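You operate a simulated robot arm through the tools that you are given. There is no shell and no other tool.

You run a simulated robot arm. Do the job below in one go: nothing can be reset, and whatever is moved stays where it is left.

## Task
Wind the nozzle gap to 25 mm, set a 40 ml shot and fill the middle hollow.
Fine: leave the other two empty; pull the table out after.

Only the result counts: the job must be done as asked and must still hold three seconds after the hand-in. Knocking over, shifting, dropping, spilling or breaking anything else fails it.

## Robot
A 7-joint arm with a two-finger parallel gripper, fixed in place. Base frame: the origin is at the foot of the arm, x ahead of it, y to its left, z up. Lengths are in m, angles in rad, forces in N, time in s.
Its first joint turns from -2.304 to 2.304 rad. Payload 3.91 kg.
The tool frame sits at the grasp point between the pads (the TCP): z along the fingers, y along the line on which they close. The tips reach 0.03 m beyond it. Largest opening 0.11 m; finger width 0.02, thickness 0.01; the body of the gripper, 0.048 by 0.112 m, starts 0.055 m behind the TCP.
Orientation is that of the tool frame in the base frame, as [roll, pitch, yaw] about the fixed x, y, z axes, in that order (R = Rz(yaw) Ry(pitch) Rx(roll)). With the fingers straight down and closing along the base's y, the tool's x points along the base's -x, its y along +y and its z along -z.

## Interface
- The arm moves only by the tool send_rows. Its argument "steps" is a list that holds one entry, the list of rows, each a list of 7 numbers: the shift along the base's x, y, z in units of 150 mm (1.0 is 150 mm), then the turn, a rotation vector about the base's x, y, z in units of 90 degrees (1.0 is 90 degrees), then the finger opening in mm, from 0 to 110. In form: [[[x, y, z, ax, ay, az, jaw], ...]]. A call has 1 to 20 rows; each row is the pose to reach, as a shift and turn from the pose commanded when the call began. A call with a number of a shift or a turn outside -1 to 1 is refused whole. Rows are played at 5 a second. More than 0.05 m and 0.15 rad between two rows, or a gripper value outside its range, and nothing of the call is played. Where a pose cannot be reached the arm comes as near as it can. A force on the tool above 90 N (or 10 N above the force at the start of the call, whichever is more), or a blocked arm, ends the call early, and 0.2 s more pass. Each finger travels about 0.108 m/s and halts on what it meets, pressing with about 41 N; the grip force reading is that of the motor and also rises with nothing between the fingers. The clock runs only during rows and for 0.2 s after the last one: add rows that repeat a pose to give the fingers time. It gives the time, the measured TCP pose, the force on the tool (base axes), the opening and the grip force at its end, in the units of the frame above (readings bear some noise), with the torque about the TCP (base axes, N m) and any sound that the robot's microphone picked up, and new pictures: "show" is both (left out), scene, wrist or none.
- Cameras (640 x 400 px; columns grow to the right, rows downward): "scene" is fixed at [0.2204, 0.6506, 1.4546]; the picture's right is [-0.98, -0.19, 0.00], its down [-0.08, 0.39, -0.92] and it looks along [0.18, -0.90, -0.39] (base axes); focal length 214 px, centre (320, 200). "wrist" rides on the gripper at [0.072, 0.017, -0.103] in the tool frame; the picture's right is [-0.23, 0.97, 0.00], its down [-0.76, -0.18, -0.62] and it looks along [-0.61, -0.14, 0.78] (tool axes); focal length 222 px, centre (320, 200). There is no depth. A picture from a camera that has moved, and an enlarged one, comes with that camera's place and axes in the base frame and with its lens.
- close_up(camera, box): a new picture of the part [left, top, right, bottom] of that camera's present view, enlarged. The clock stands still meanwhile.
- close_job(): hands the job in; it is judged then, once.

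Places have to be worked out from the pictures, the camera data and where the tool is seen. Open the gripper and draw the arm clear of the work before you hand the job in, unless the task says otherwise.

The tools are called as name(argument=value, ...) on one line, values as JSON. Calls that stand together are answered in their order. send_rows: Moves the arm, as the interface text tells. Its arguments: {"type":"object","properties":{"steps":{"type":"array"},"show":{"type":"string","enum":["both","scene","wrist","none"]}},"required":["steps"]} The other tools are called the same way: close_up (camera, box) takes an enlarged picture of a part of a camera's view; close_job () hands the job in.

At the start:

```text
clock: 0.0
tcp_pos: [0.2626, 0.4459, 1.3102]
tcp_rot: [3.14, 0.0, 3.14]
wrist_force: [0.8, -0.7, -0.7]
torque: [0.01, -0.02, -0.03]
width: 0.11
grasp_force: 0.1
```

scene: 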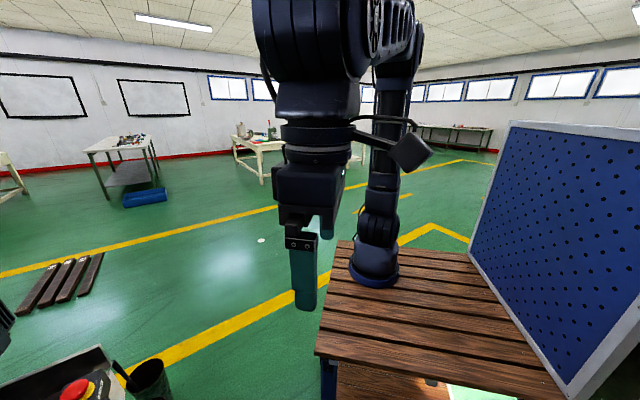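
wrist: 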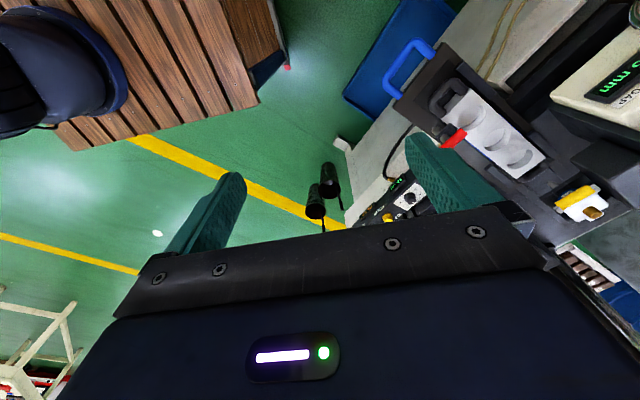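

The wrist view shows a machine with a table carrying three hollows, a blue handle, a red item and a control panel. I'll enlarge the pictures before moving.

close_up(camera="wrist", box=[320, 0, 640, 200])

close_up(camera="wrist", box=[300, 120, 460, 240])

close_up(camera="scene", box=[0, 300, 200, 400])

```text
2.00 times, centred on (480, 100) of wrist
camera zoom: at [0.1893, 0.4614, 1.4123], right [0.23, 0.97, 0.0], down [0.76, -0.18, 0.62], along [0.61, -0.14, -0.78], focal length 444 px, centre (0, 400)
```

zoom: 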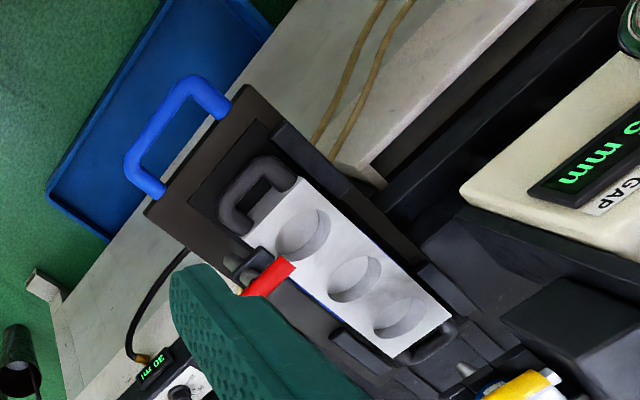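

```text
3.33 times, centred on (380, 180) of wrist
camera zoom: at [0.1893, 0.4614, 1.4123], right [0.23, 0.97, 0.0], down [0.76, -0.18, 0.62], along [0.61, -0.14, -0.78], focal length 740 px, centre (120, 267)
```

zoom: 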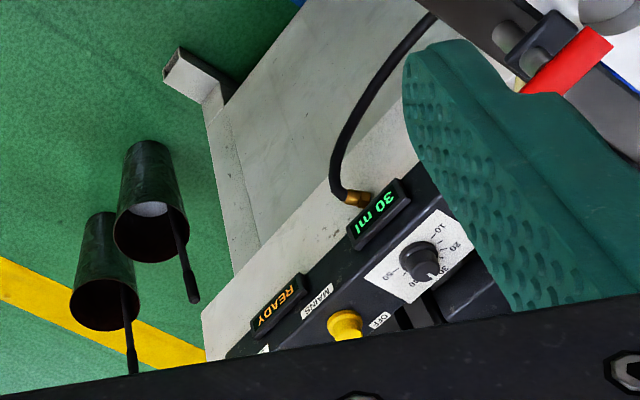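

```text
3.20 times, centred on (100, 350) of scene
camera zoom: at [0.2204, 0.6506, 1.4546], right [-0.98, -0.19, 0.0], down [-0.08, 0.39, -0.92], along [0.18, -0.9, -0.39], focal length 686 px, centre (1024, -280)
```

zoom: 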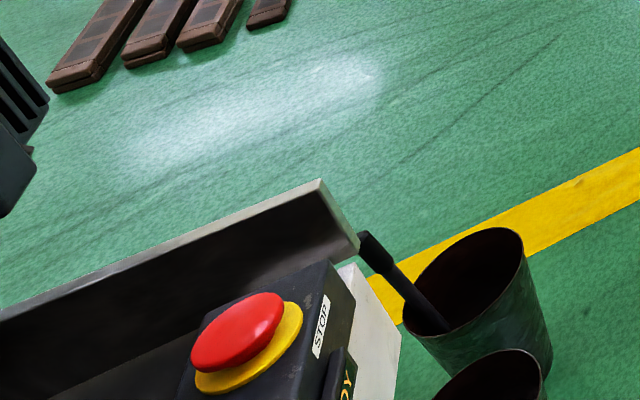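

The machine stands ahead-left of the arm; the displays read 30 ml and something in mm. I'll turn the wrist about z by about 45° in place to see the whole machine.

send_rows(steps=[[[0, 0, 0, 0, 0, 0.083, 110], [0, 0, 0, 0, 0, 0.166, 110], [0, 0, 0, 0, 0, 0.25, 110], [0, 0, 0, 0, 0, 0.333, 110], [0, 0, 0, 0, 0, 0.416, 110], [0, 0, 0, 0, 0, 0.5, 110], [0, 0, 0, 0, 0, 0.5, 110]]])

```text
clock: 1.6
tcp_pos: [0.2624, 0.4453, 1.3091]
tcp_rot: [-3.141, 0.001, -2.355]
wrist_force: [-0.3, 0.3, -0.9]
torque: [-0.02, 0.0, 0.02]
width: 0.11
grasp_force: 0.0
camera wrist: at [0.1987, 0.4052, 1.4122], right [-0.53, 0.85, 0.0], down [0.66, 0.41, 0.62], along [0.53, 0.33, -0.78], focal length 222 px, centre (320, 200)
```

scene: 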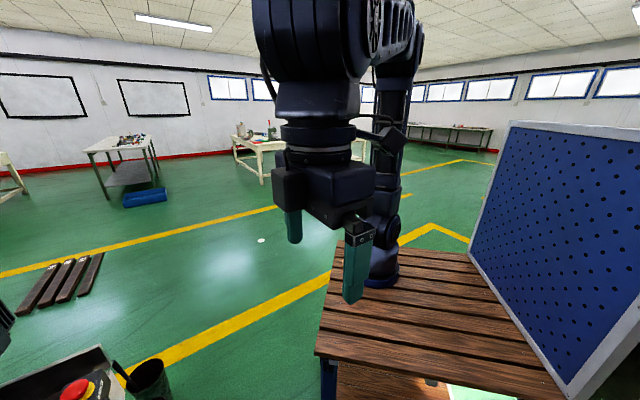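
wrist: 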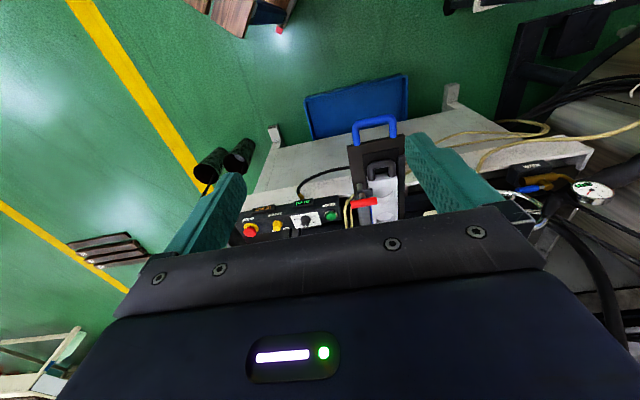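

Now the machine with table, panel and display row is seen head-on. Enlarging it.

close_up(camera="wrist", box=[230, 90, 430, 250])

close_up(camera="wrist", box=[430, 100, 640, 240])

```text
2.50 times, centred on (330, 170) of wrist
camera zoom: at [0.1987, 0.4052, 1.4122], right [-0.53, 0.85, 0.0], down [0.66, 0.41, 0.62], along [0.53, 0.33, -0.78], focal length 555 px, centre (295, 275)
```

zoom: 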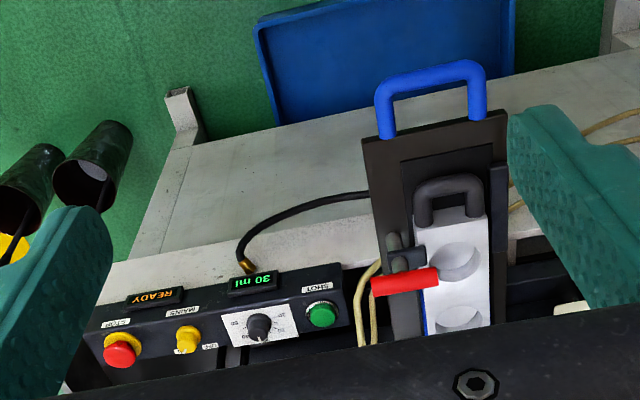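

```text
2.86 times, centred on (535, 170) of wrist
camera zoom: at [0.1987, 0.4052, 1.4122], right [-0.53, 0.85, 0.0], down [0.66, 0.41, 0.62], along [0.53, 0.33, -0.78], focal length 635 px, centre (-294, 286)
```

zoom: 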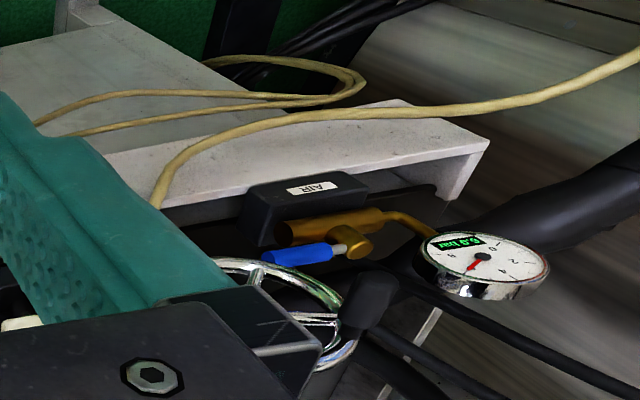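

The machine faces the arm: blue-handled sliding table with a mould (three hollows) and red toggle, panel with STOP, MAINS, shot dial, SHOT button; an AIR valve, gauge and handwheel on the other side. I tilt the gripper outward to see the far part (head, nozzle, GAP display).

send_rows(steps=[[[0, 0, 0, 0.044, -0.07, 0, 110], [0, 0, 0, 0.088, -0.14, 0, 110], [0, 0, 0, 0.132, -0.21, 0, 110], [0, 0, 0, 0.176, -0.28, 0, 110], [0, 0, 0, 0.22, -0.35, 0, 110], [0, 0, 0, 0.22, -0.35, 0, 110]]])

```text
clock: 3.0
tcp_pos: [0.2619, 0.4451, 1.3091]
tcp_rot: [-2.974, 0.632, -2.299]
wrist_force: [0.0, 0.6, 0.6]
torque: [-0.03, 0.04, -0.03]
width: 0.1103
grasp_force: 0.1
camera wrist: at [0.1587, 0.3801, 1.346], right [-0.53, 0.85, 0.0], down [0.21, 0.13, 0.97], along [0.82, 0.51, -0.25], focal length 222 px, centre (320, 200)
```

scene: 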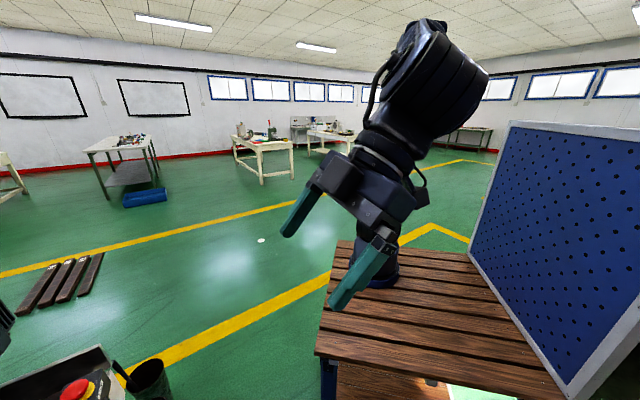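
wrist: 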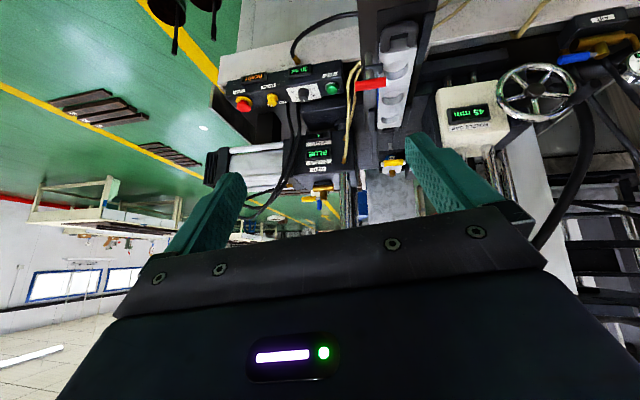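

Much better view: GAP display reads 45 mm with the handwheel on the right. I enlarge the parts.

close_up(camera="wrist", box=[210, 40, 370, 140])

close_up(camera="wrist", box=[200, 120, 360, 220])

close_up(camera="wrist", box=[340, 10, 460, 230])

close_up(camera="wrist", box=[420, 0, 640, 180])

```text
4.00 times, centred on (290, 90) of wrist
camera zoom: at [0.1587, 0.3801, 1.346], right [-0.53, 0.85, 0.0], down [0.21, 0.13, 0.97], along [0.82, 0.51, -0.25], focal length 888 px, centre (440, 640)
```

zoom: 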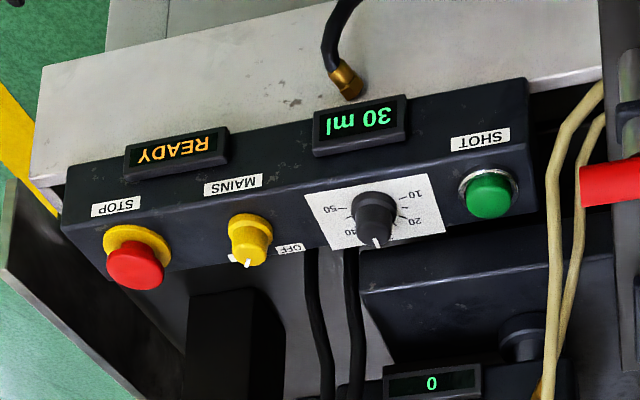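

```text
4.00 times, centred on (280, 170) of wrist
camera zoom: at [0.1587, 0.3801, 1.346], right [-0.53, 0.85, 0.0], down [0.21, 0.13, 0.97], along [0.82, 0.51, -0.25], focal length 888 px, centre (480, 320)
```

zoom: 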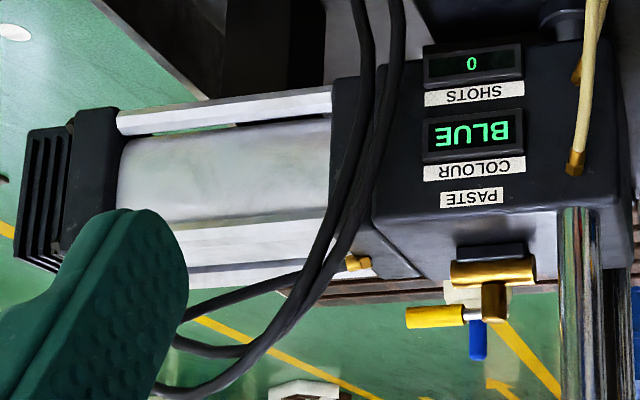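

```text
1.82 times, centred on (400, 120) of wrist
camera zoom: at [0.1587, 0.3801, 1.346], right [-0.53, 0.85, 0.0], down [0.21, 0.13, 0.97], along [0.82, 0.51, -0.25], focal length 404 px, centre (174, 346)
```

zoom: 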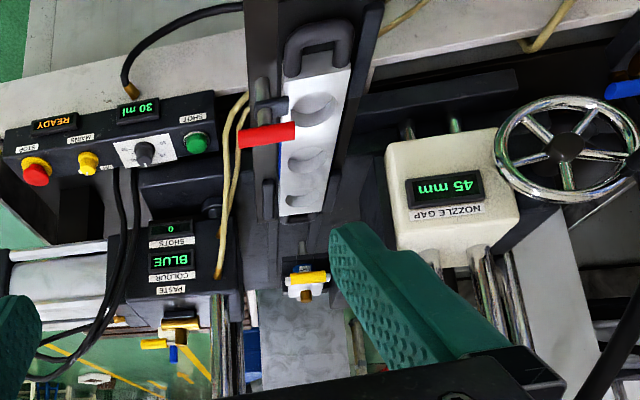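

```text
2.22 times, centred on (530, 90) of wrist
camera zoom: at [0.1587, 0.3801, 1.346], right [-0.53, 0.85, 0.0], down [0.21, 0.13, 0.97], along [0.82, 0.51, -0.25], focal length 494 px, centre (-147, 444)
```

zoom: 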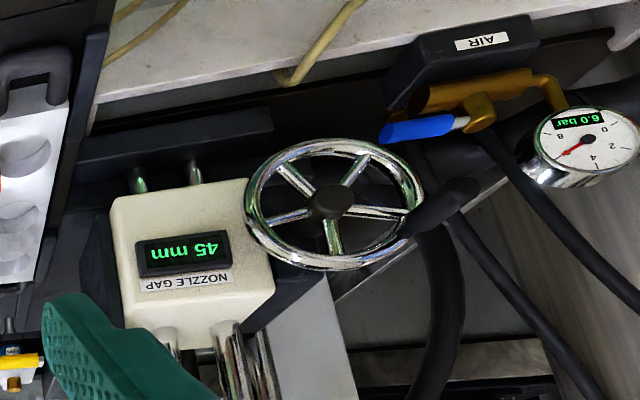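

The table, dial and SHOT button lie roughly 0.6–0.9 m out along the machine's axis; the handwheel is further to the side. I move the wrist 0.15 m sideways toward the wheel (staying high) to triangulate.

send_rows(steps=[[[-0.13, 0.21, 0, 0, 0, 0, 110], [-0.26, 0.42, 0, 0, 0, 0, 110], [-0.4, 0.64, 0, 0, 0, 0, 110], [-0.53, 0.85, 0, 0, 0, 0, 110], [-0.53, 0.85, 0, 0, 0, 0, 110]]])

```text
clock: 4.2
tcp_pos: [0.1827, 0.5728, 1.3097]
tcp_rot: [-2.973, 0.632, -2.3]
wrist_force: [0.2, 0.0, 0.5]
torque: [-0.02, -0.01, 0.01]
width: 0.1098
grasp_force: 0.1
camera wrist: at [0.0793, 0.5075, 1.3461], right [-0.53, 0.85, 0.0], down [0.21, 0.13, 0.97], along [0.82, 0.51, -0.25], focal length 222 px, centre (320, 200)
```

scene: 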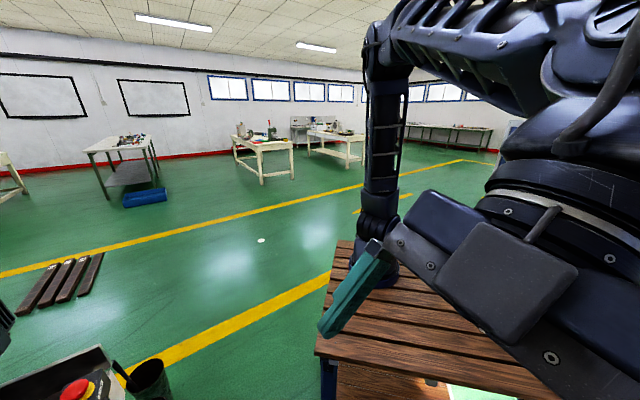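
wrist: 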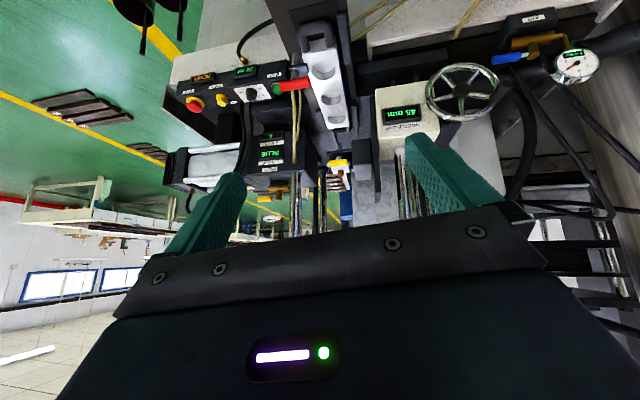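

With a pure 0.15 m sideways baseline I can measure depth from pixel shifts. Enlarging matching areas.

close_up(camera="wrist", box=[370, 40, 610, 190])

close_up(camera="wrist", box=[260, 0, 400, 110])

close_up(camera="wrist", box=[160, 50, 320, 150])

close_up(camera="wrist", box=[280, 100, 420, 230])

```text
2.67 times, centred on (490, 115) of wrist
camera zoom: at [0.0793, 0.5075, 1.3461], right [-0.53, 0.85, 0.0], down [0.21, 0.13, 0.97], along [0.82, 0.51, -0.25], focal length 592 px, centre (-133, 427)
```

zoom: 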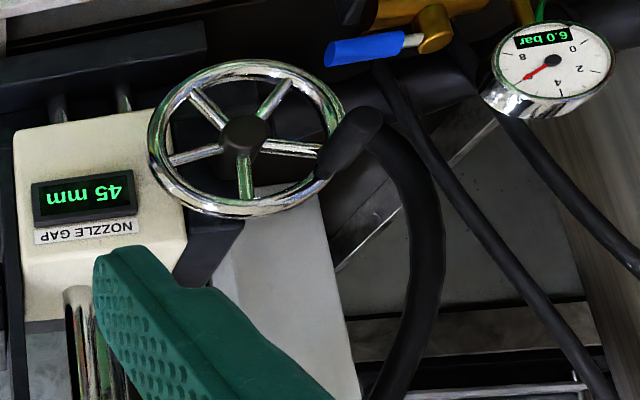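

```text
3.64 times, centred on (330, 55) of wrist
camera zoom: at [0.0793, 0.5075, 1.3461], right [-0.53, 0.85, 0.0], down [0.21, 0.13, 0.97], along [0.82, 0.51, -0.25], focal length 808 px, centre (284, 727)
```

zoom: 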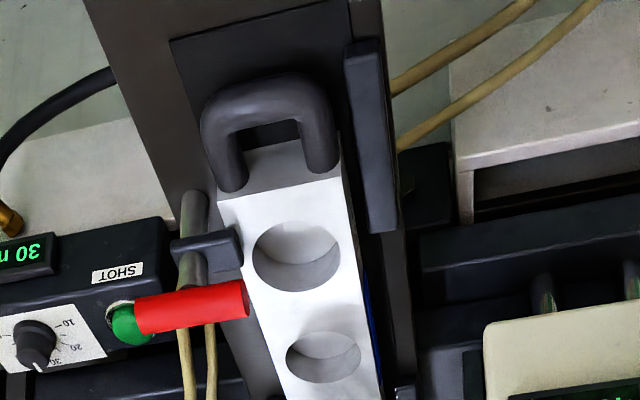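

```text
4.00 times, centred on (240, 100) of wrist
camera zoom: at [0.0793, 0.5075, 1.3461], right [-0.53, 0.85, 0.0], down [0.21, 0.13, 0.97], along [0.82, 0.51, -0.25], focal length 888 px, centre (640, 600)
```

zoom: 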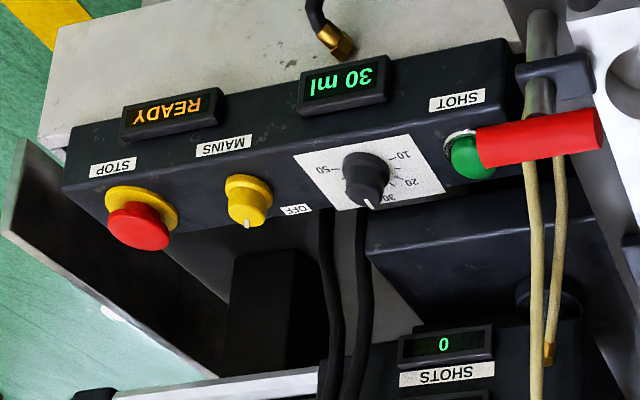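

```text
3.08 times, centred on (350, 165) of wrist
camera zoom: at [0.0793, 0.5075, 1.3461], right [-0.53, 0.85, 0.0], down [0.21, 0.13, 0.97], along [0.82, 0.51, -0.25], focal length 684 px, centre (228, 308)
```

zoom: 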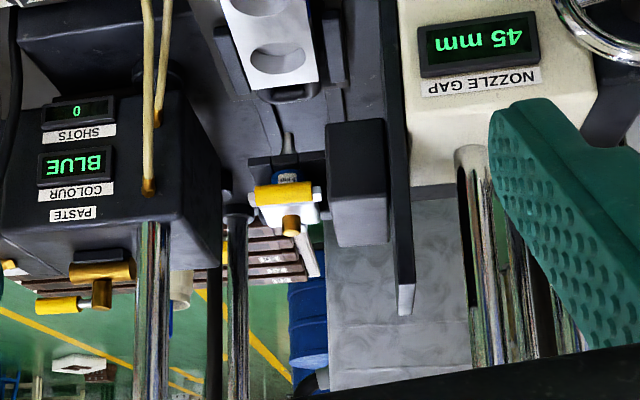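

Triangulating: the machine is turned 45° (its slide axis along (0.707,0.707)); hollows lie at about n=0.225 lateral, z≈0.97, nozzle near m≈1.0, wheel hub near m≈0.85, n≈0.50, z≈1.01. I now bring the tool vertical and further out over the front to look down on the table.

send_rows(steps=[[[0.05, 0.05, 0, -0.044, 0.07, 0, 110], [0.1, 0.1, 0, -0.088, 0.14, 0, 110], [0.15, 0.15, 0, -0.132, 0.21, 0, 110], [0.2, 0.2, 0, -0.176, 0.28, 0, 110], [0.25, 0.25, 0, -0.22, 0.35, 0, 110], [0.31, 0.31, 0, -0.22, 0.35, 0, 110], [0.31, 0.31, 0, -0.22, 0.35, 0, 110]]])

```text
clock: 5.8
tcp_pos: [0.2284, 0.6198, 1.3111]
tcp_rot: [3.141, 0.003, -2.356]
wrist_force: [-0.8, 0.5, 0.1]
torque: [0.04, -0.01, -0.02]
width: 0.1099
grasp_force: 0.1
camera wrist: at [0.1657, 0.579, 1.4123], right [-0.53, 0.85, 0.0], down [0.66, 0.41, 0.62], along [0.53, 0.33, -0.78], focal length 222 px, centre (320, 200)
```

scene: 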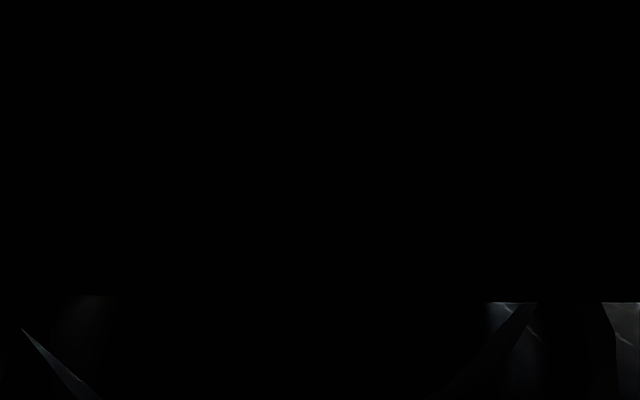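
wrist: 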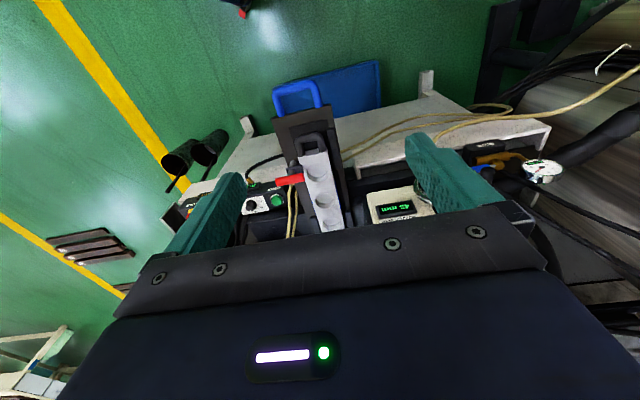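

The scene camera is inside/behind the arm now, but the wrist view shows the table from above. Enlarging.

close_up(camera="wrist", box=[240, 70, 400, 240])

close_up(camera="wrist", box=[270, 110, 370, 180])

close_up(camera="wrist", box=[350, 130, 510, 230])

```text
2.35 times, centred on (320, 155) of wrist
camera zoom: at [0.1657, 0.579, 1.4123], right [-0.53, 0.85, 0.0], down [0.66, 0.41, 0.62], along [0.53, 0.33, -0.78], focal length 523 px, centre (320, 306)
```

zoom: 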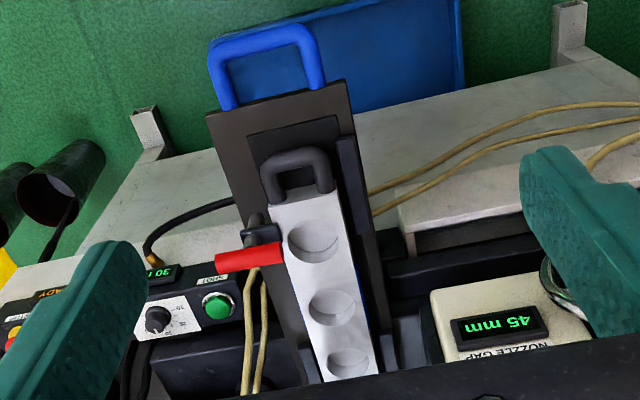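

```text
5.71 times, centred on (320, 145) of wrist
camera zoom: at [0.1657, 0.579, 1.4123], right [-0.53, 0.85, 0.0], down [0.66, 0.41, 0.62], along [0.53, 0.33, -0.78], focal length 1269 px, centre (320, 514)
```

zoom: 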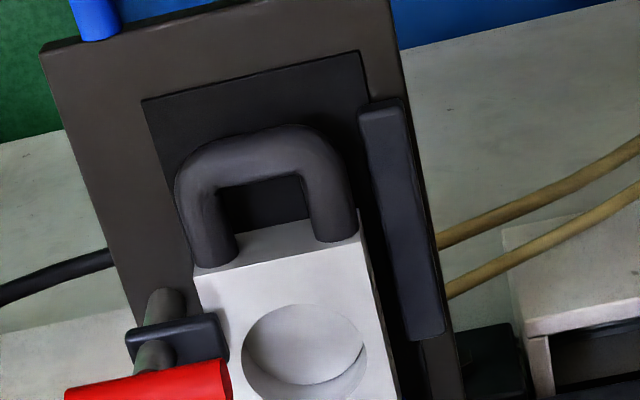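

```text
4.00 times, centred on (430, 180) of wrist
camera zoom: at [0.1657, 0.579, 1.4123], right [-0.53, 0.85, 0.0], down [0.66, 0.41, 0.62], along [0.53, 0.33, -0.78], focal length 888 px, centre (-120, 280)
```

zoom: 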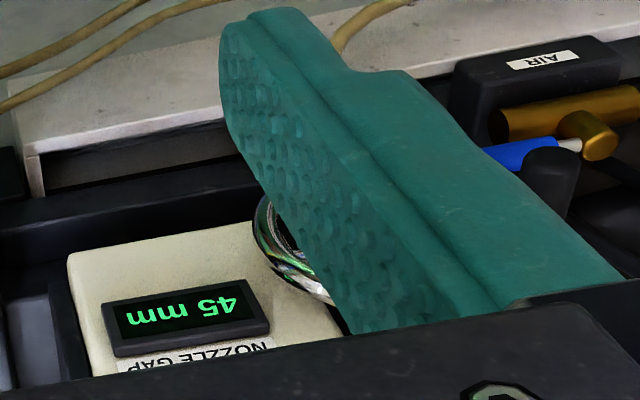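

I see a white mould with end handles, a red-handled clamp on its left and a fixed jaw on its right. I descend 0.12 m for a closer look at the clamp.

send_rows(steps=[[[0, 0, -0.3, 0, 0, 0, 110], [0, 0, -0.6, 0, 0, 0, 110], [0, 0, -0.8, 0, 0, 0, 110], [0, 0, -0.8, 0, 0, 0, 110]]], show="wrist")

close_up(camera="wrist", box=[220, 40, 420, 210])

close_up(camera="wrist", box=[230, 110, 350, 200])

```text
clock: 6.8
tcp_pos: [0.2298, 0.6183, 1.1886]
tcp_rot: [3.14, 0.0, -2.357]
wrist_force: [0.4, 0.7, -0.1]
torque: [0.0, -0.02, -0.02]
width: 0.11
grasp_force: 0.1
camera wrist: at [0.1662, 0.5794, 1.2915], right [-0.53, 0.85, 0.0], down [0.66, 0.41, 0.62], along [0.53, 0.33, -0.78], focal length 222 px, centre (320, 200)
```

wrist: 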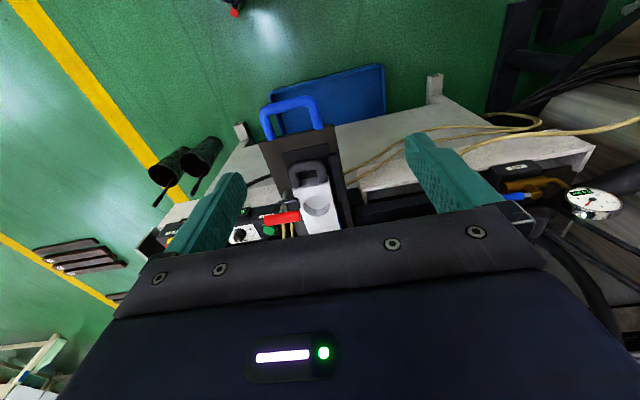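

```text
2.35 times, centred on (320, 125) of wrist
camera zoom: at [0.1662, 0.5794, 1.2915], right [-0.53, 0.85, 0.0], down [0.66, 0.41, 0.62], along [0.53, 0.33, -0.78], focal length 523 px, centre (320, 376)
```

zoom: 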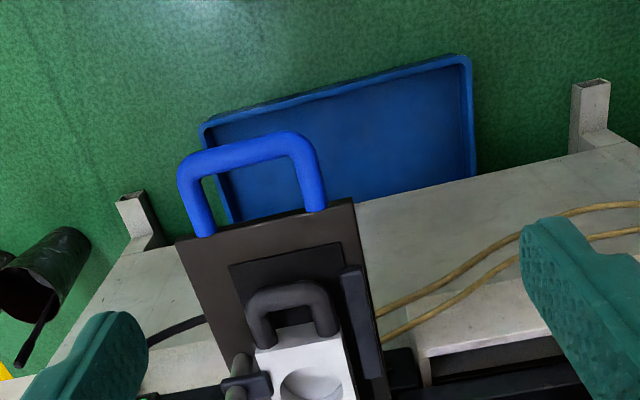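

```text
4.44 times, centred on (290, 155) of wrist
camera zoom: at [0.1662, 0.5794, 1.2915], right [-0.53, 0.85, 0.0], down [0.66, 0.41, 0.62], along [0.53, 0.33, -0.78], focal length 987 px, centre (453, 400)
```

zoom: 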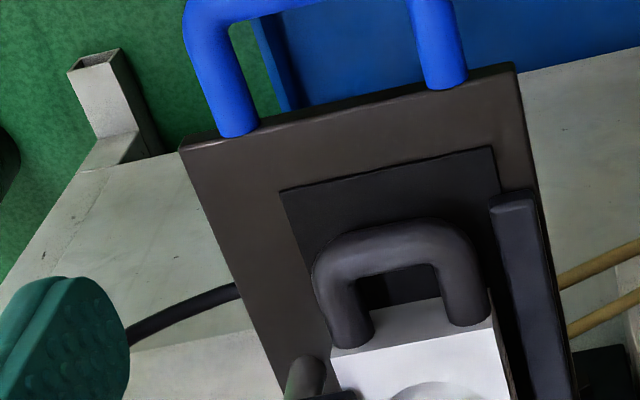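

The handle and mould are clear from here. Now I tilt the gripper 45° outward along the machine axis to view the nozzle, clamp and table underside.

send_rows(steps=[[[0.067, 0.09, 0.012, 0.059, -0.059, 0, 110], [0.133, 0.18, 0.024, 0.118, -0.118, 0, 110], [0.2, 0.27, 0.035, 0.177, -0.177, 0, 110], [0.267, 0.36, 0.047, 0.236, -0.236, 0, 110], [0.333, 0.45, 0.06, 0.295, -0.295, 0, 110], [0.4, 0.54, 0.07, 0.354, -0.354, 0, 110], [0.4, 0.54, 0.07, 0.354, -0.354, 0, 110]]], show="wrist")

close_up(camera="wrist", box=[180, 0, 500, 200])

close_up(camera="wrist", box=[260, 100, 420, 200])

```text
clock: 8.4
tcp_pos: [0.2881, 0.699, 1.1991]
tcp_rot: [-3.142, 0.787, -2.357]
wrist_force: [-0.7, -0.4, 1.0]
torque: [0.01, 0.0, 0.02]
width: 0.11
grasp_force: 0.1
camera wrist: at [0.1891, 0.6234, 1.2205], right [-0.58, 0.8, 0.16], down [0.19, -0.06, 0.98], along [0.79, 0.6, -0.12], focal length 222 px, centre (320, 200)
```

wrist: 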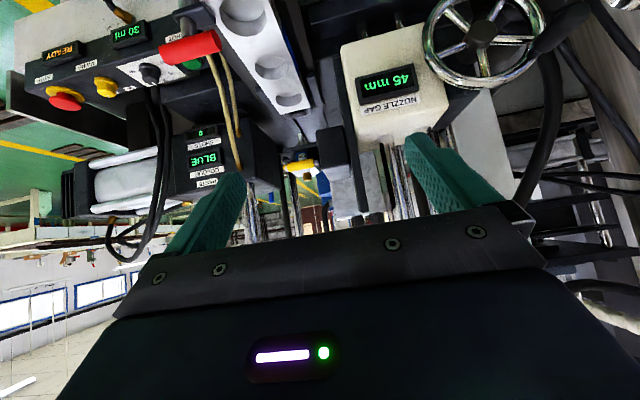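

```text
2.00 times, centred on (340, 100) of wrist
camera zoom: at [0.1891, 0.6234, 1.2205], right [-0.58, 0.8, 0.16], down [0.19, -0.06, 0.98], along [0.79, 0.6, -0.12], focal length 444 px, centre (280, 400)
```

zoom: 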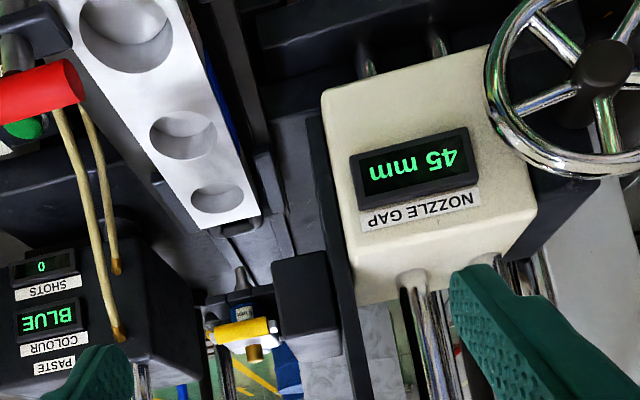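

```text
4.00 times, centred on (340, 150) of wrist
camera zoom: at [0.1891, 0.6234, 1.2205], right [-0.58, 0.8, 0.16], down [0.19, -0.06, 0.98], along [0.79, 0.6, -0.12], focal length 888 px, centre (240, 400)
```

zoom: 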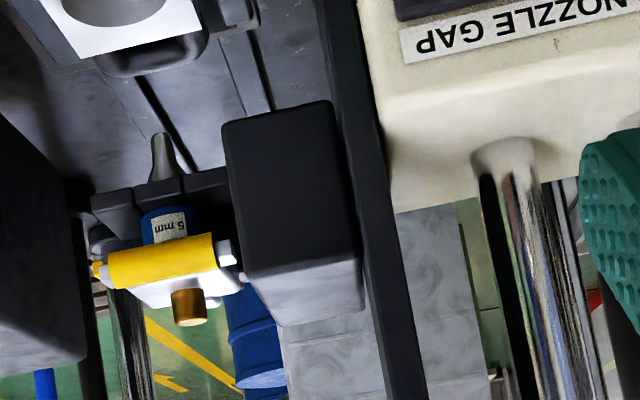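

The nozzle ("5 mm" tip) hangs at about m≈1.04, z≈1.01; hollows at m≈0.793, 0.883, 0.974 (90 mm pitch). I zoom on the clamp, the panel dial and the wheel from here.

close_up(camera="wrist", box=[130, 0, 330, 125])

close_up(camera="wrist", box=[20, 0, 220, 125])

close_up(camera="wrist", box=[400, 0, 600, 125])

```text
3.20 times, centred on (230, 62) of wrist
camera zoom: at [0.1891, 0.6234, 1.2205], right [-0.58, 0.8, 0.16], down [0.19, -0.06, 0.98], along [0.79, 0.6, -0.12], focal length 711 px, centre (608, 640)
```

zoom: 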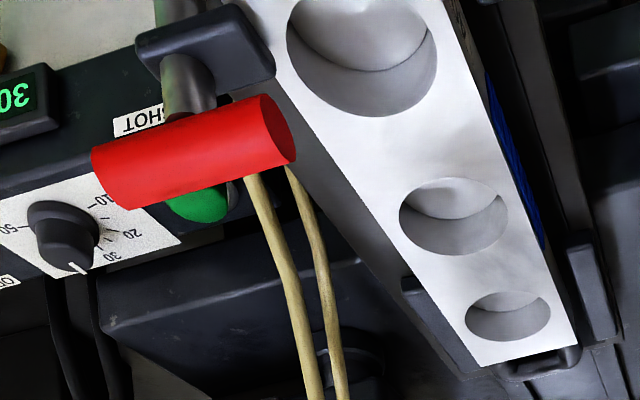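

```text
3.20 times, centred on (120, 62) of wrist
camera zoom: at [0.1891, 0.6234, 1.2205], right [-0.58, 0.8, 0.16], down [0.19, -0.06, 0.98], along [0.79, 0.6, -0.12], focal length 711 px, centre (960, 640)
```

zoom: 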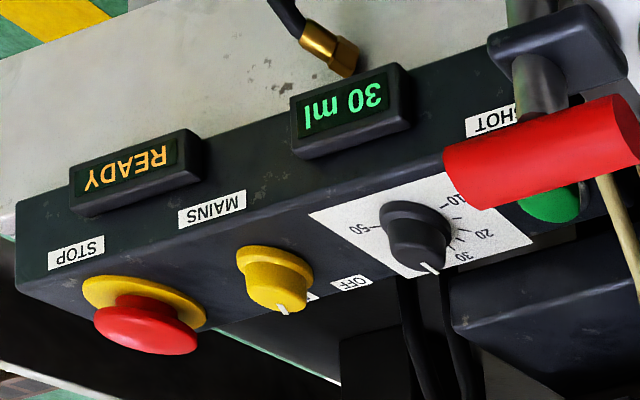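

```text
3.20 times, centred on (500, 62) of wrist
camera zoom: at [0.1891, 0.6234, 1.2205], right [-0.58, 0.8, 0.16], down [0.19, -0.06, 0.98], along [0.79, 0.6, -0.12], focal length 711 px, centre (-256, 640)
```

zoom: 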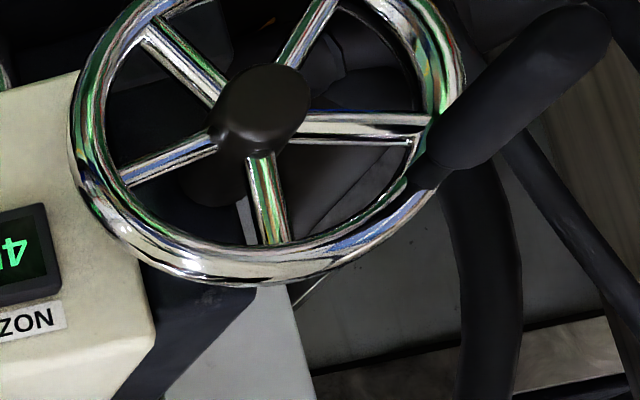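

The wheel's crank knob sticks out toward the arm, the panel is horizontal with a vertical-axis dial, and the red lever sits on a vertical post beside the mould. I swing to the left side at lower height to inspect the clamp and the table rails.

send_rows(steps=[[[0.104, -0.124, -0.058, 0, 0, 0.0625, 110], [0.208, -0.248, -0.115, 0, 0, 0.125, 110], [0.311, -0.371, -0.173, 0, 0, 0.1875, 110], [0.415, -0.495, -0.23, 0, 0, 0.25, 110], [0.519, -0.619, -0.288, 0, 0, 0.3125, 110], [0.623, -0.743, -0.345, 0, 0, 0.375, 110], [0.726, -0.866, -0.4, 0, 0, 0.4375, 110], [0.83, -0.99, -0.46, 0, 0, 0.5, 110], [0.83, -0.99, -0.46, 0, 0, 0.5, 110]]])

close_up(camera="wrist", box=[200, 0, 520, 200])

```text
clock: 10.4
tcp_pos: [0.4139, 0.5519, 1.131]
tcp_rot: [-3.14, 0.788, -1.566]
wrist_force: [-0.4, 0.3, 0.4]
torque: [0.01, 0.01, 0.01]
width: 0.11
grasp_force: 0.1
camera wrist: at [0.3966, 0.4267, 1.1528], right [-0.97, 0.16, 0.16], down [0.18, 0.1, 0.98], along [0.14, 0.98, -0.12], focal length 222 px, centre (320, 200)
```

scene: 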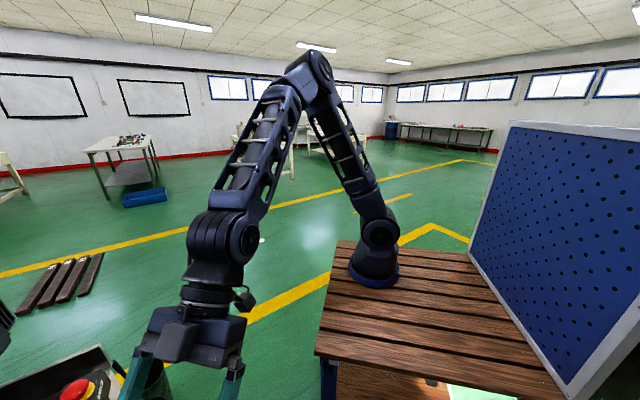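
wrist: 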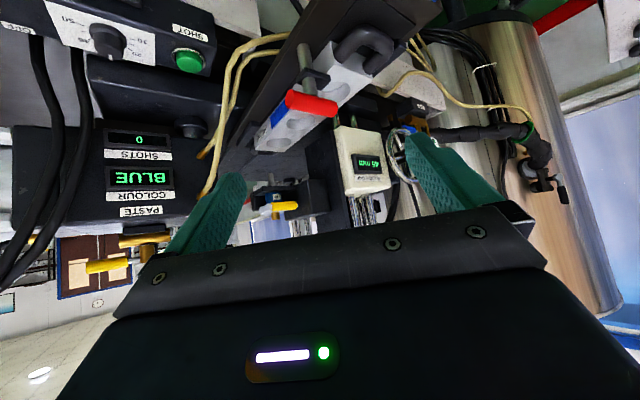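

```text
2.00 times, centred on (360, 100) of wrist
camera zoom: at [0.3966, 0.4267, 1.1528], right [-0.97, 0.16, 0.16], down [0.18, 0.1, 0.98], along [0.14, 0.98, -0.12], focal length 444 px, centre (240, 400)
```

zoom: 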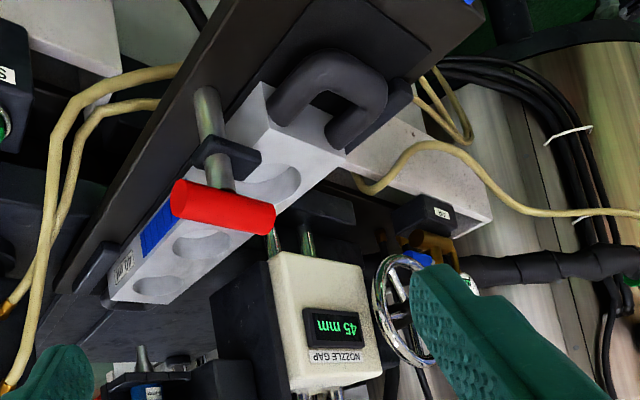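

The mould's side carries a blue mark and a "40 ml"-like label. Zooming in on clamp, mould and nozzle from here.

close_up(camera="wrist", box=[240, 20, 400, 160])

close_up(camera="wrist", box=[270, 70, 350, 130])

close_up(camera="wrist", box=[30, 0, 220, 120])

close_up(camera="wrist", box=[60, 100, 320, 280])

```text
2.86 times, centred on (320, 90) of wrist
camera zoom: at [0.3966, 0.4267, 1.1528], right [-0.97, 0.16, 0.16], down [0.18, 0.1, 0.98], along [0.14, 0.98, -0.12], focal length 635 px, centre (320, 514)
```

zoom: 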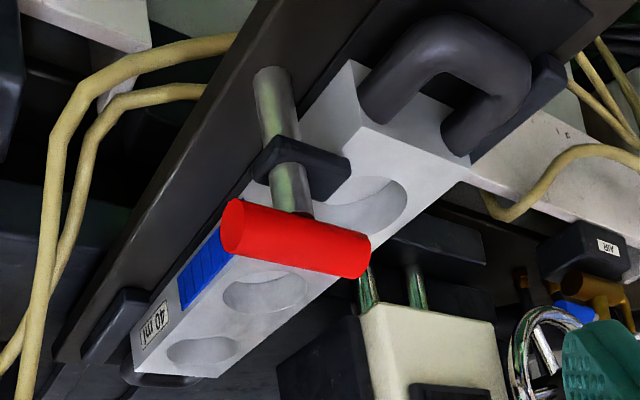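

```text
6.67 times, centred on (310, 100) of wrist
camera zoom: at [0.3966, 0.4267, 1.1528], right [-0.97, 0.16, 0.16], down [0.18, 0.1, 0.98], along [0.14, 0.98, -0.12], focal length 1481 px, centre (387, 867)
```

zoom: 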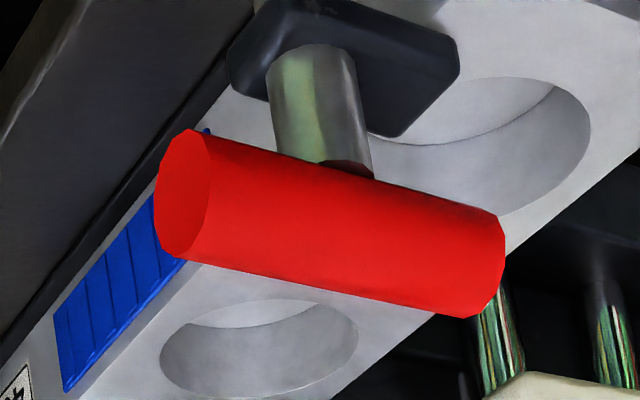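

```text
3.33 times, centred on (125, 60) of wrist
camera zoom: at [0.3966, 0.4267, 1.1528], right [-0.97, 0.16, 0.16], down [0.18, 0.1, 0.98], along [0.14, 0.98, -0.12], focal length 740 px, centre (970, 667)
```

zoom: 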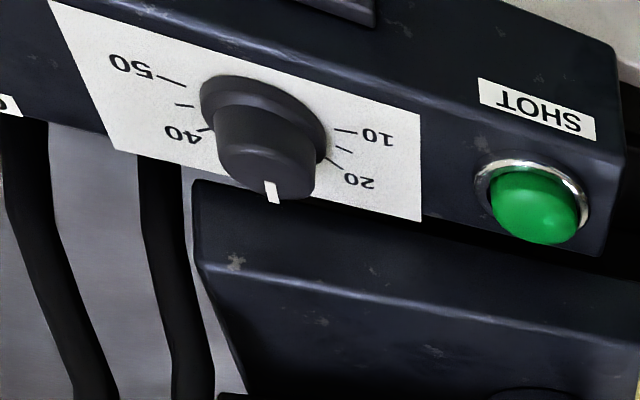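

```text
2.22 times, centred on (190, 190) of wrist
camera zoom: at [0.3966, 0.4267, 1.1528], right [-0.97, 0.16, 0.16], down [0.18, 0.1, 0.98], along [0.14, 0.98, -0.12], focal length 494 px, centre (609, 222)
```

zoom: 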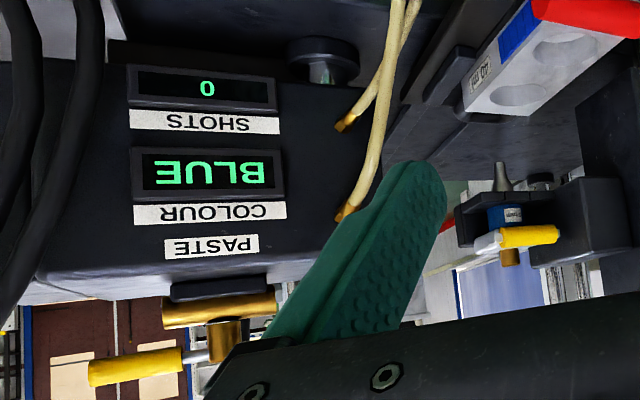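

The clamp is a post with a tongue over the mould and a red bar on top—looks clamped. The dial has ~50° per 10 ml with 40 clockwise of 30. Now I go toward the handwheel to measure it closely (first half of the move).

send_rows(steps=[[[-0.203, 0.188, 0.042, 0, 0, -0.0625, 110], [-0.406, 0.376, 0.083, 0, 0, -0.125, 110], [-0.61, 0.565, 0.125, 0, 0, -0.1875, 110], [-0.813, 0.753, 0.167, 0, 0, -0.25, 110]]], show="none")

send_rows(steps=[[[-0.203, 0.188, 0.042, 0, 0, -0.0625, 110], [-0.406, 0.376, 0.083, 0, 0, -0.125, 110], [-0.61, 0.565, 0.125, 0, 0, -0.1875, 110], [-0.813, 0.753, 0.167, 0, 0, -0.25, 110], [-0.813, 0.753, 0.167, 0, 0, -0.25, 110]]], show="wrist")

close_up(camera="wrist", box=[220, 0, 480, 160])

```text
clock: 11.6
tcp_pos: [0.6643, 0.4716, 1.1577]
tcp_rot: [-3.141, 0.787, -2.523]
wrist_force: [0.3, -0.4, 0.0]
torque: [-0.02, -0.02, -0.02]
width: 0.1101
grasp_force: 0.1
stopped in row 4: the arm was blocked; the commanded pose is now the measured one
```

```text
clock: 12.8
tcp_pos: [0.5414, 0.5871, 1.1815]
tcp_rot: [3.14, 0.785, -2.915]
wrist_force: [0.8, 0.8, 0.5]
torque: [-0.03, -0.02, -0.01]
width: 0.1099
grasp_force: 0.0
camera wrist: at [0.4163, 0.5743, 1.2033], right [-0.06, 0.98, 0.16], down [0.13, -0.15, 0.98], along [0.99, 0.08, -0.12], focal length 222 px, centre (320, 200)
```

wrist: 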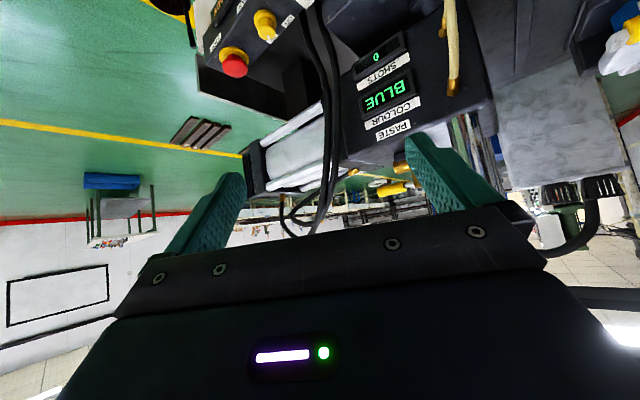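

```text
2.46 times, centred on (350, 80) of wrist
camera zoom: at [0.4163, 0.5743, 1.2033], right [-0.06, 0.98, 0.16], down [0.13, -0.15, 0.98], along [0.99, 0.08, -0.12], focal length 547 px, centre (246, 495)
```

zoom: 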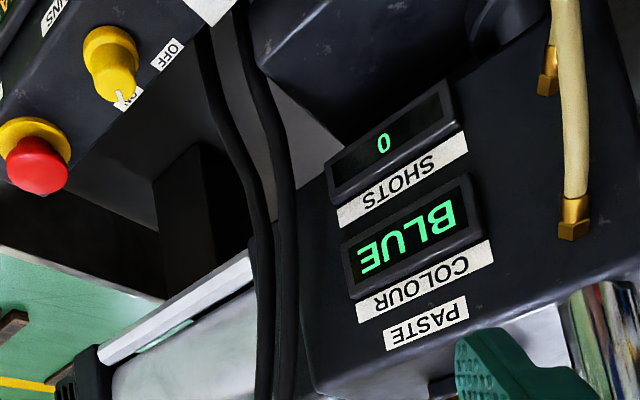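

The first call was blocked and the arm ended elsewhere than commanded (x 0.66, y 0.47), likely an arm-configuration effect. I check the scene before moving further.

close_up(camera="scene", box=[0, 0, 640, 400])

close_up(camera="wrist", box=[0, 0, 640, 400])

```text
1.00 times, centred on (320, 200) of scene (not enlarged: the box is as wide or as high as the picture)
camera zoom: at [0.2204, 0.6506, 1.4546], right [-0.98, -0.19, 0.0], down [-0.08, 0.39, -0.92], along [0.18, -0.9, -0.39], focal length 214 px, centre (320, 200)
```

zoom: 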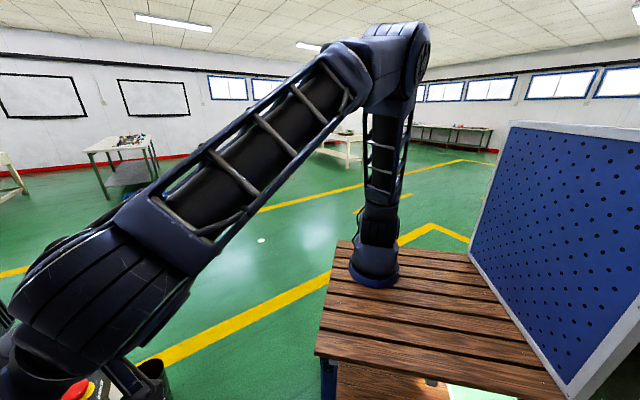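

```text
1.00 times, centred on (320, 200) of wrist (not enlarged: the box is as wide or as high as the picture)
camera zoom: at [0.4163, 0.5743, 1.2033], right [-0.06, 0.98, 0.16], down [0.13, -0.15, 0.98], along [0.99, 0.08, -0.12], focal length 222 px, centre (320, 200)
```

zoom: 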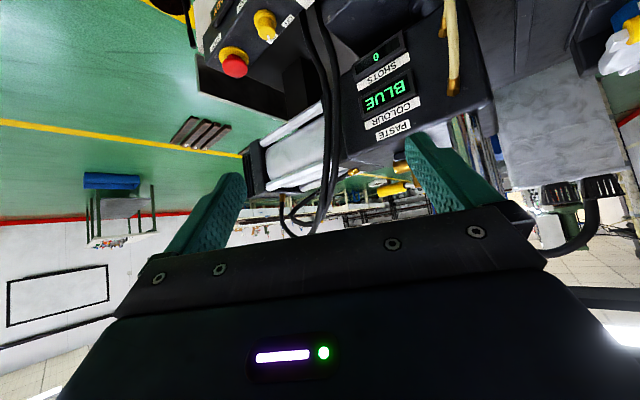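

Only joint 1 seems to have been off (the base axis appears near (0.145, −0.07)); nothing seems touched, tool is high above the panel. I move on in smaller checked steps, rising and turning back toward the machine's alignment.

send_rows(steps=[[[-0.1, 0.05, 0.1, 0, 0, 0.03, 110], [-0.25, 0.13, 0.2, 0, 0, 0.06, 110], [-0.41, 0.21, 0.3, 0, 0, 0.09, 110], [-0.57, 0.29, 0.4, 0, 0, 0.12, 110], [-0.57, 0.29, 0.4, 0, 0, 0.12, 110]]], show="both")

```text
clock: 14.0
tcp_pos: [0.4545, 0.6299, 1.2426]
tcp_rot: [-3.141, 0.786, -2.725]
wrist_force: [0.0, 1.0, 0.5]
torque: [0.01, 0.02, -0.03]
width: 0.11
grasp_force: 0.1
camera wrist: at [0.3347, 0.5943, 1.2633], right [-0.25, 0.96, 0.16], down [0.16, -0.12, 0.98], along [0.96, 0.27, -0.12], focal length 222 px, centre (320, 200)
```

scene: 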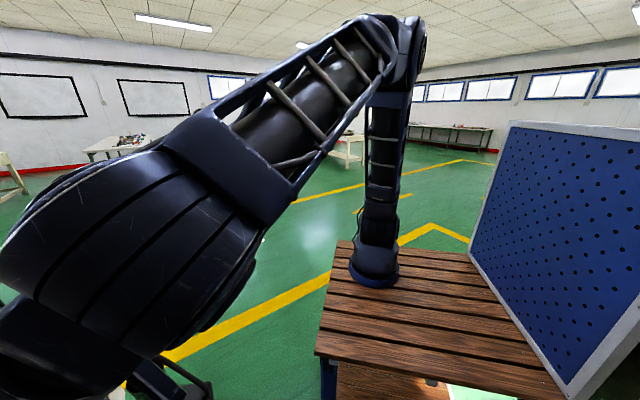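
wrist: 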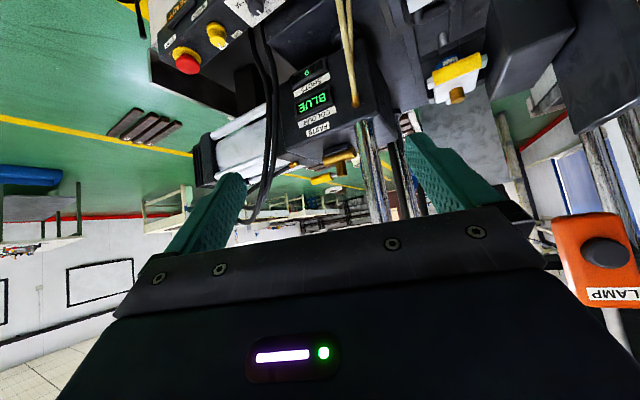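

Motion behaves normally again. An orange box with a label is visible at right; I zoom on it and the nozzle.

close_up(camera="wrist", box=[540, 190, 640, 320])

close_up(camera="wrist", box=[380, 0, 600, 140])

```text
3.08 times, centred on (590, 255) of wrist
camera zoom: at [0.3347, 0.5943, 1.2633], right [-0.25, 0.96, 0.16], down [0.16, -0.12, 0.98], along [0.96, 0.27, -0.12], focal length 684 px, centre (-511, 31)
```

zoom: 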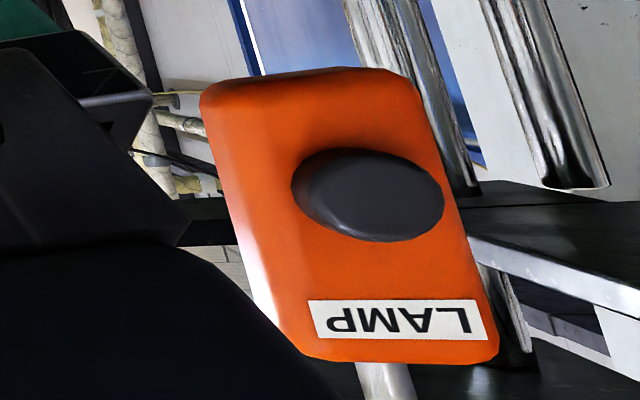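

```text
2.86 times, centred on (490, 70) of wrist
camera zoom: at [0.3347, 0.5943, 1.2633], right [-0.25, 0.96, 0.16], down [0.16, -0.12, 0.98], along [0.96, 0.27, -0.12], focal length 635 px, centre (-166, 571)
```

zoom: 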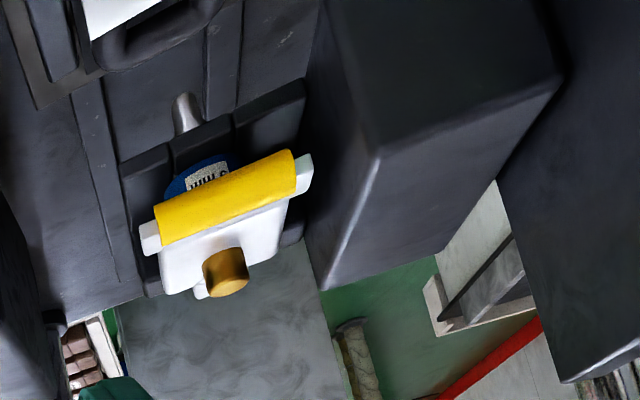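

The orange box is just a lamp switch high up, to be avoided. I continue toward the wheel-view position in small steps.

send_rows(steps=[[[-0.19, 0.1, 0, 0, 0, 0.0235, 110], [-0.38, 0.197, 0, 0, 0, 0.047, 110], [-0.57, 0.296, 0, 0, 0, 0.07, 110], [-0.76, 0.394, 0, 0, 0, 0.094, 110], [-0.948, 0.493, 0, 0, 0, 0.1175, 110], [-0.948, 0.493, 0, 0, 0, 0.1175, 110]]], show="wrist")

```text
clock: 15.4
tcp_pos: [0.3134, 0.704, 1.2417]
tcp_rot: [3.141, 0.787, -2.54]
wrist_force: [-0.3, -0.4, 0.0]
torque: [-0.02, -0.01, 0.01]
width: 0.1099
grasp_force: 0.0
camera wrist: at [0.2012, 0.647, 1.2634], right [-0.42, 0.89, 0.16], down [0.18, -0.09, 0.98], along [0.89, 0.44, -0.12], focal length 222 px, centre (320, 200)
```

wrist: 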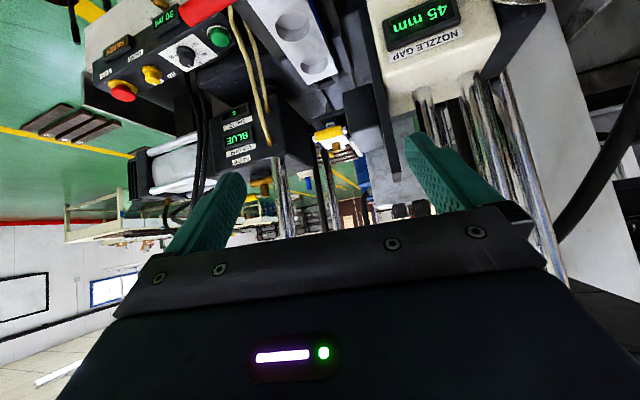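

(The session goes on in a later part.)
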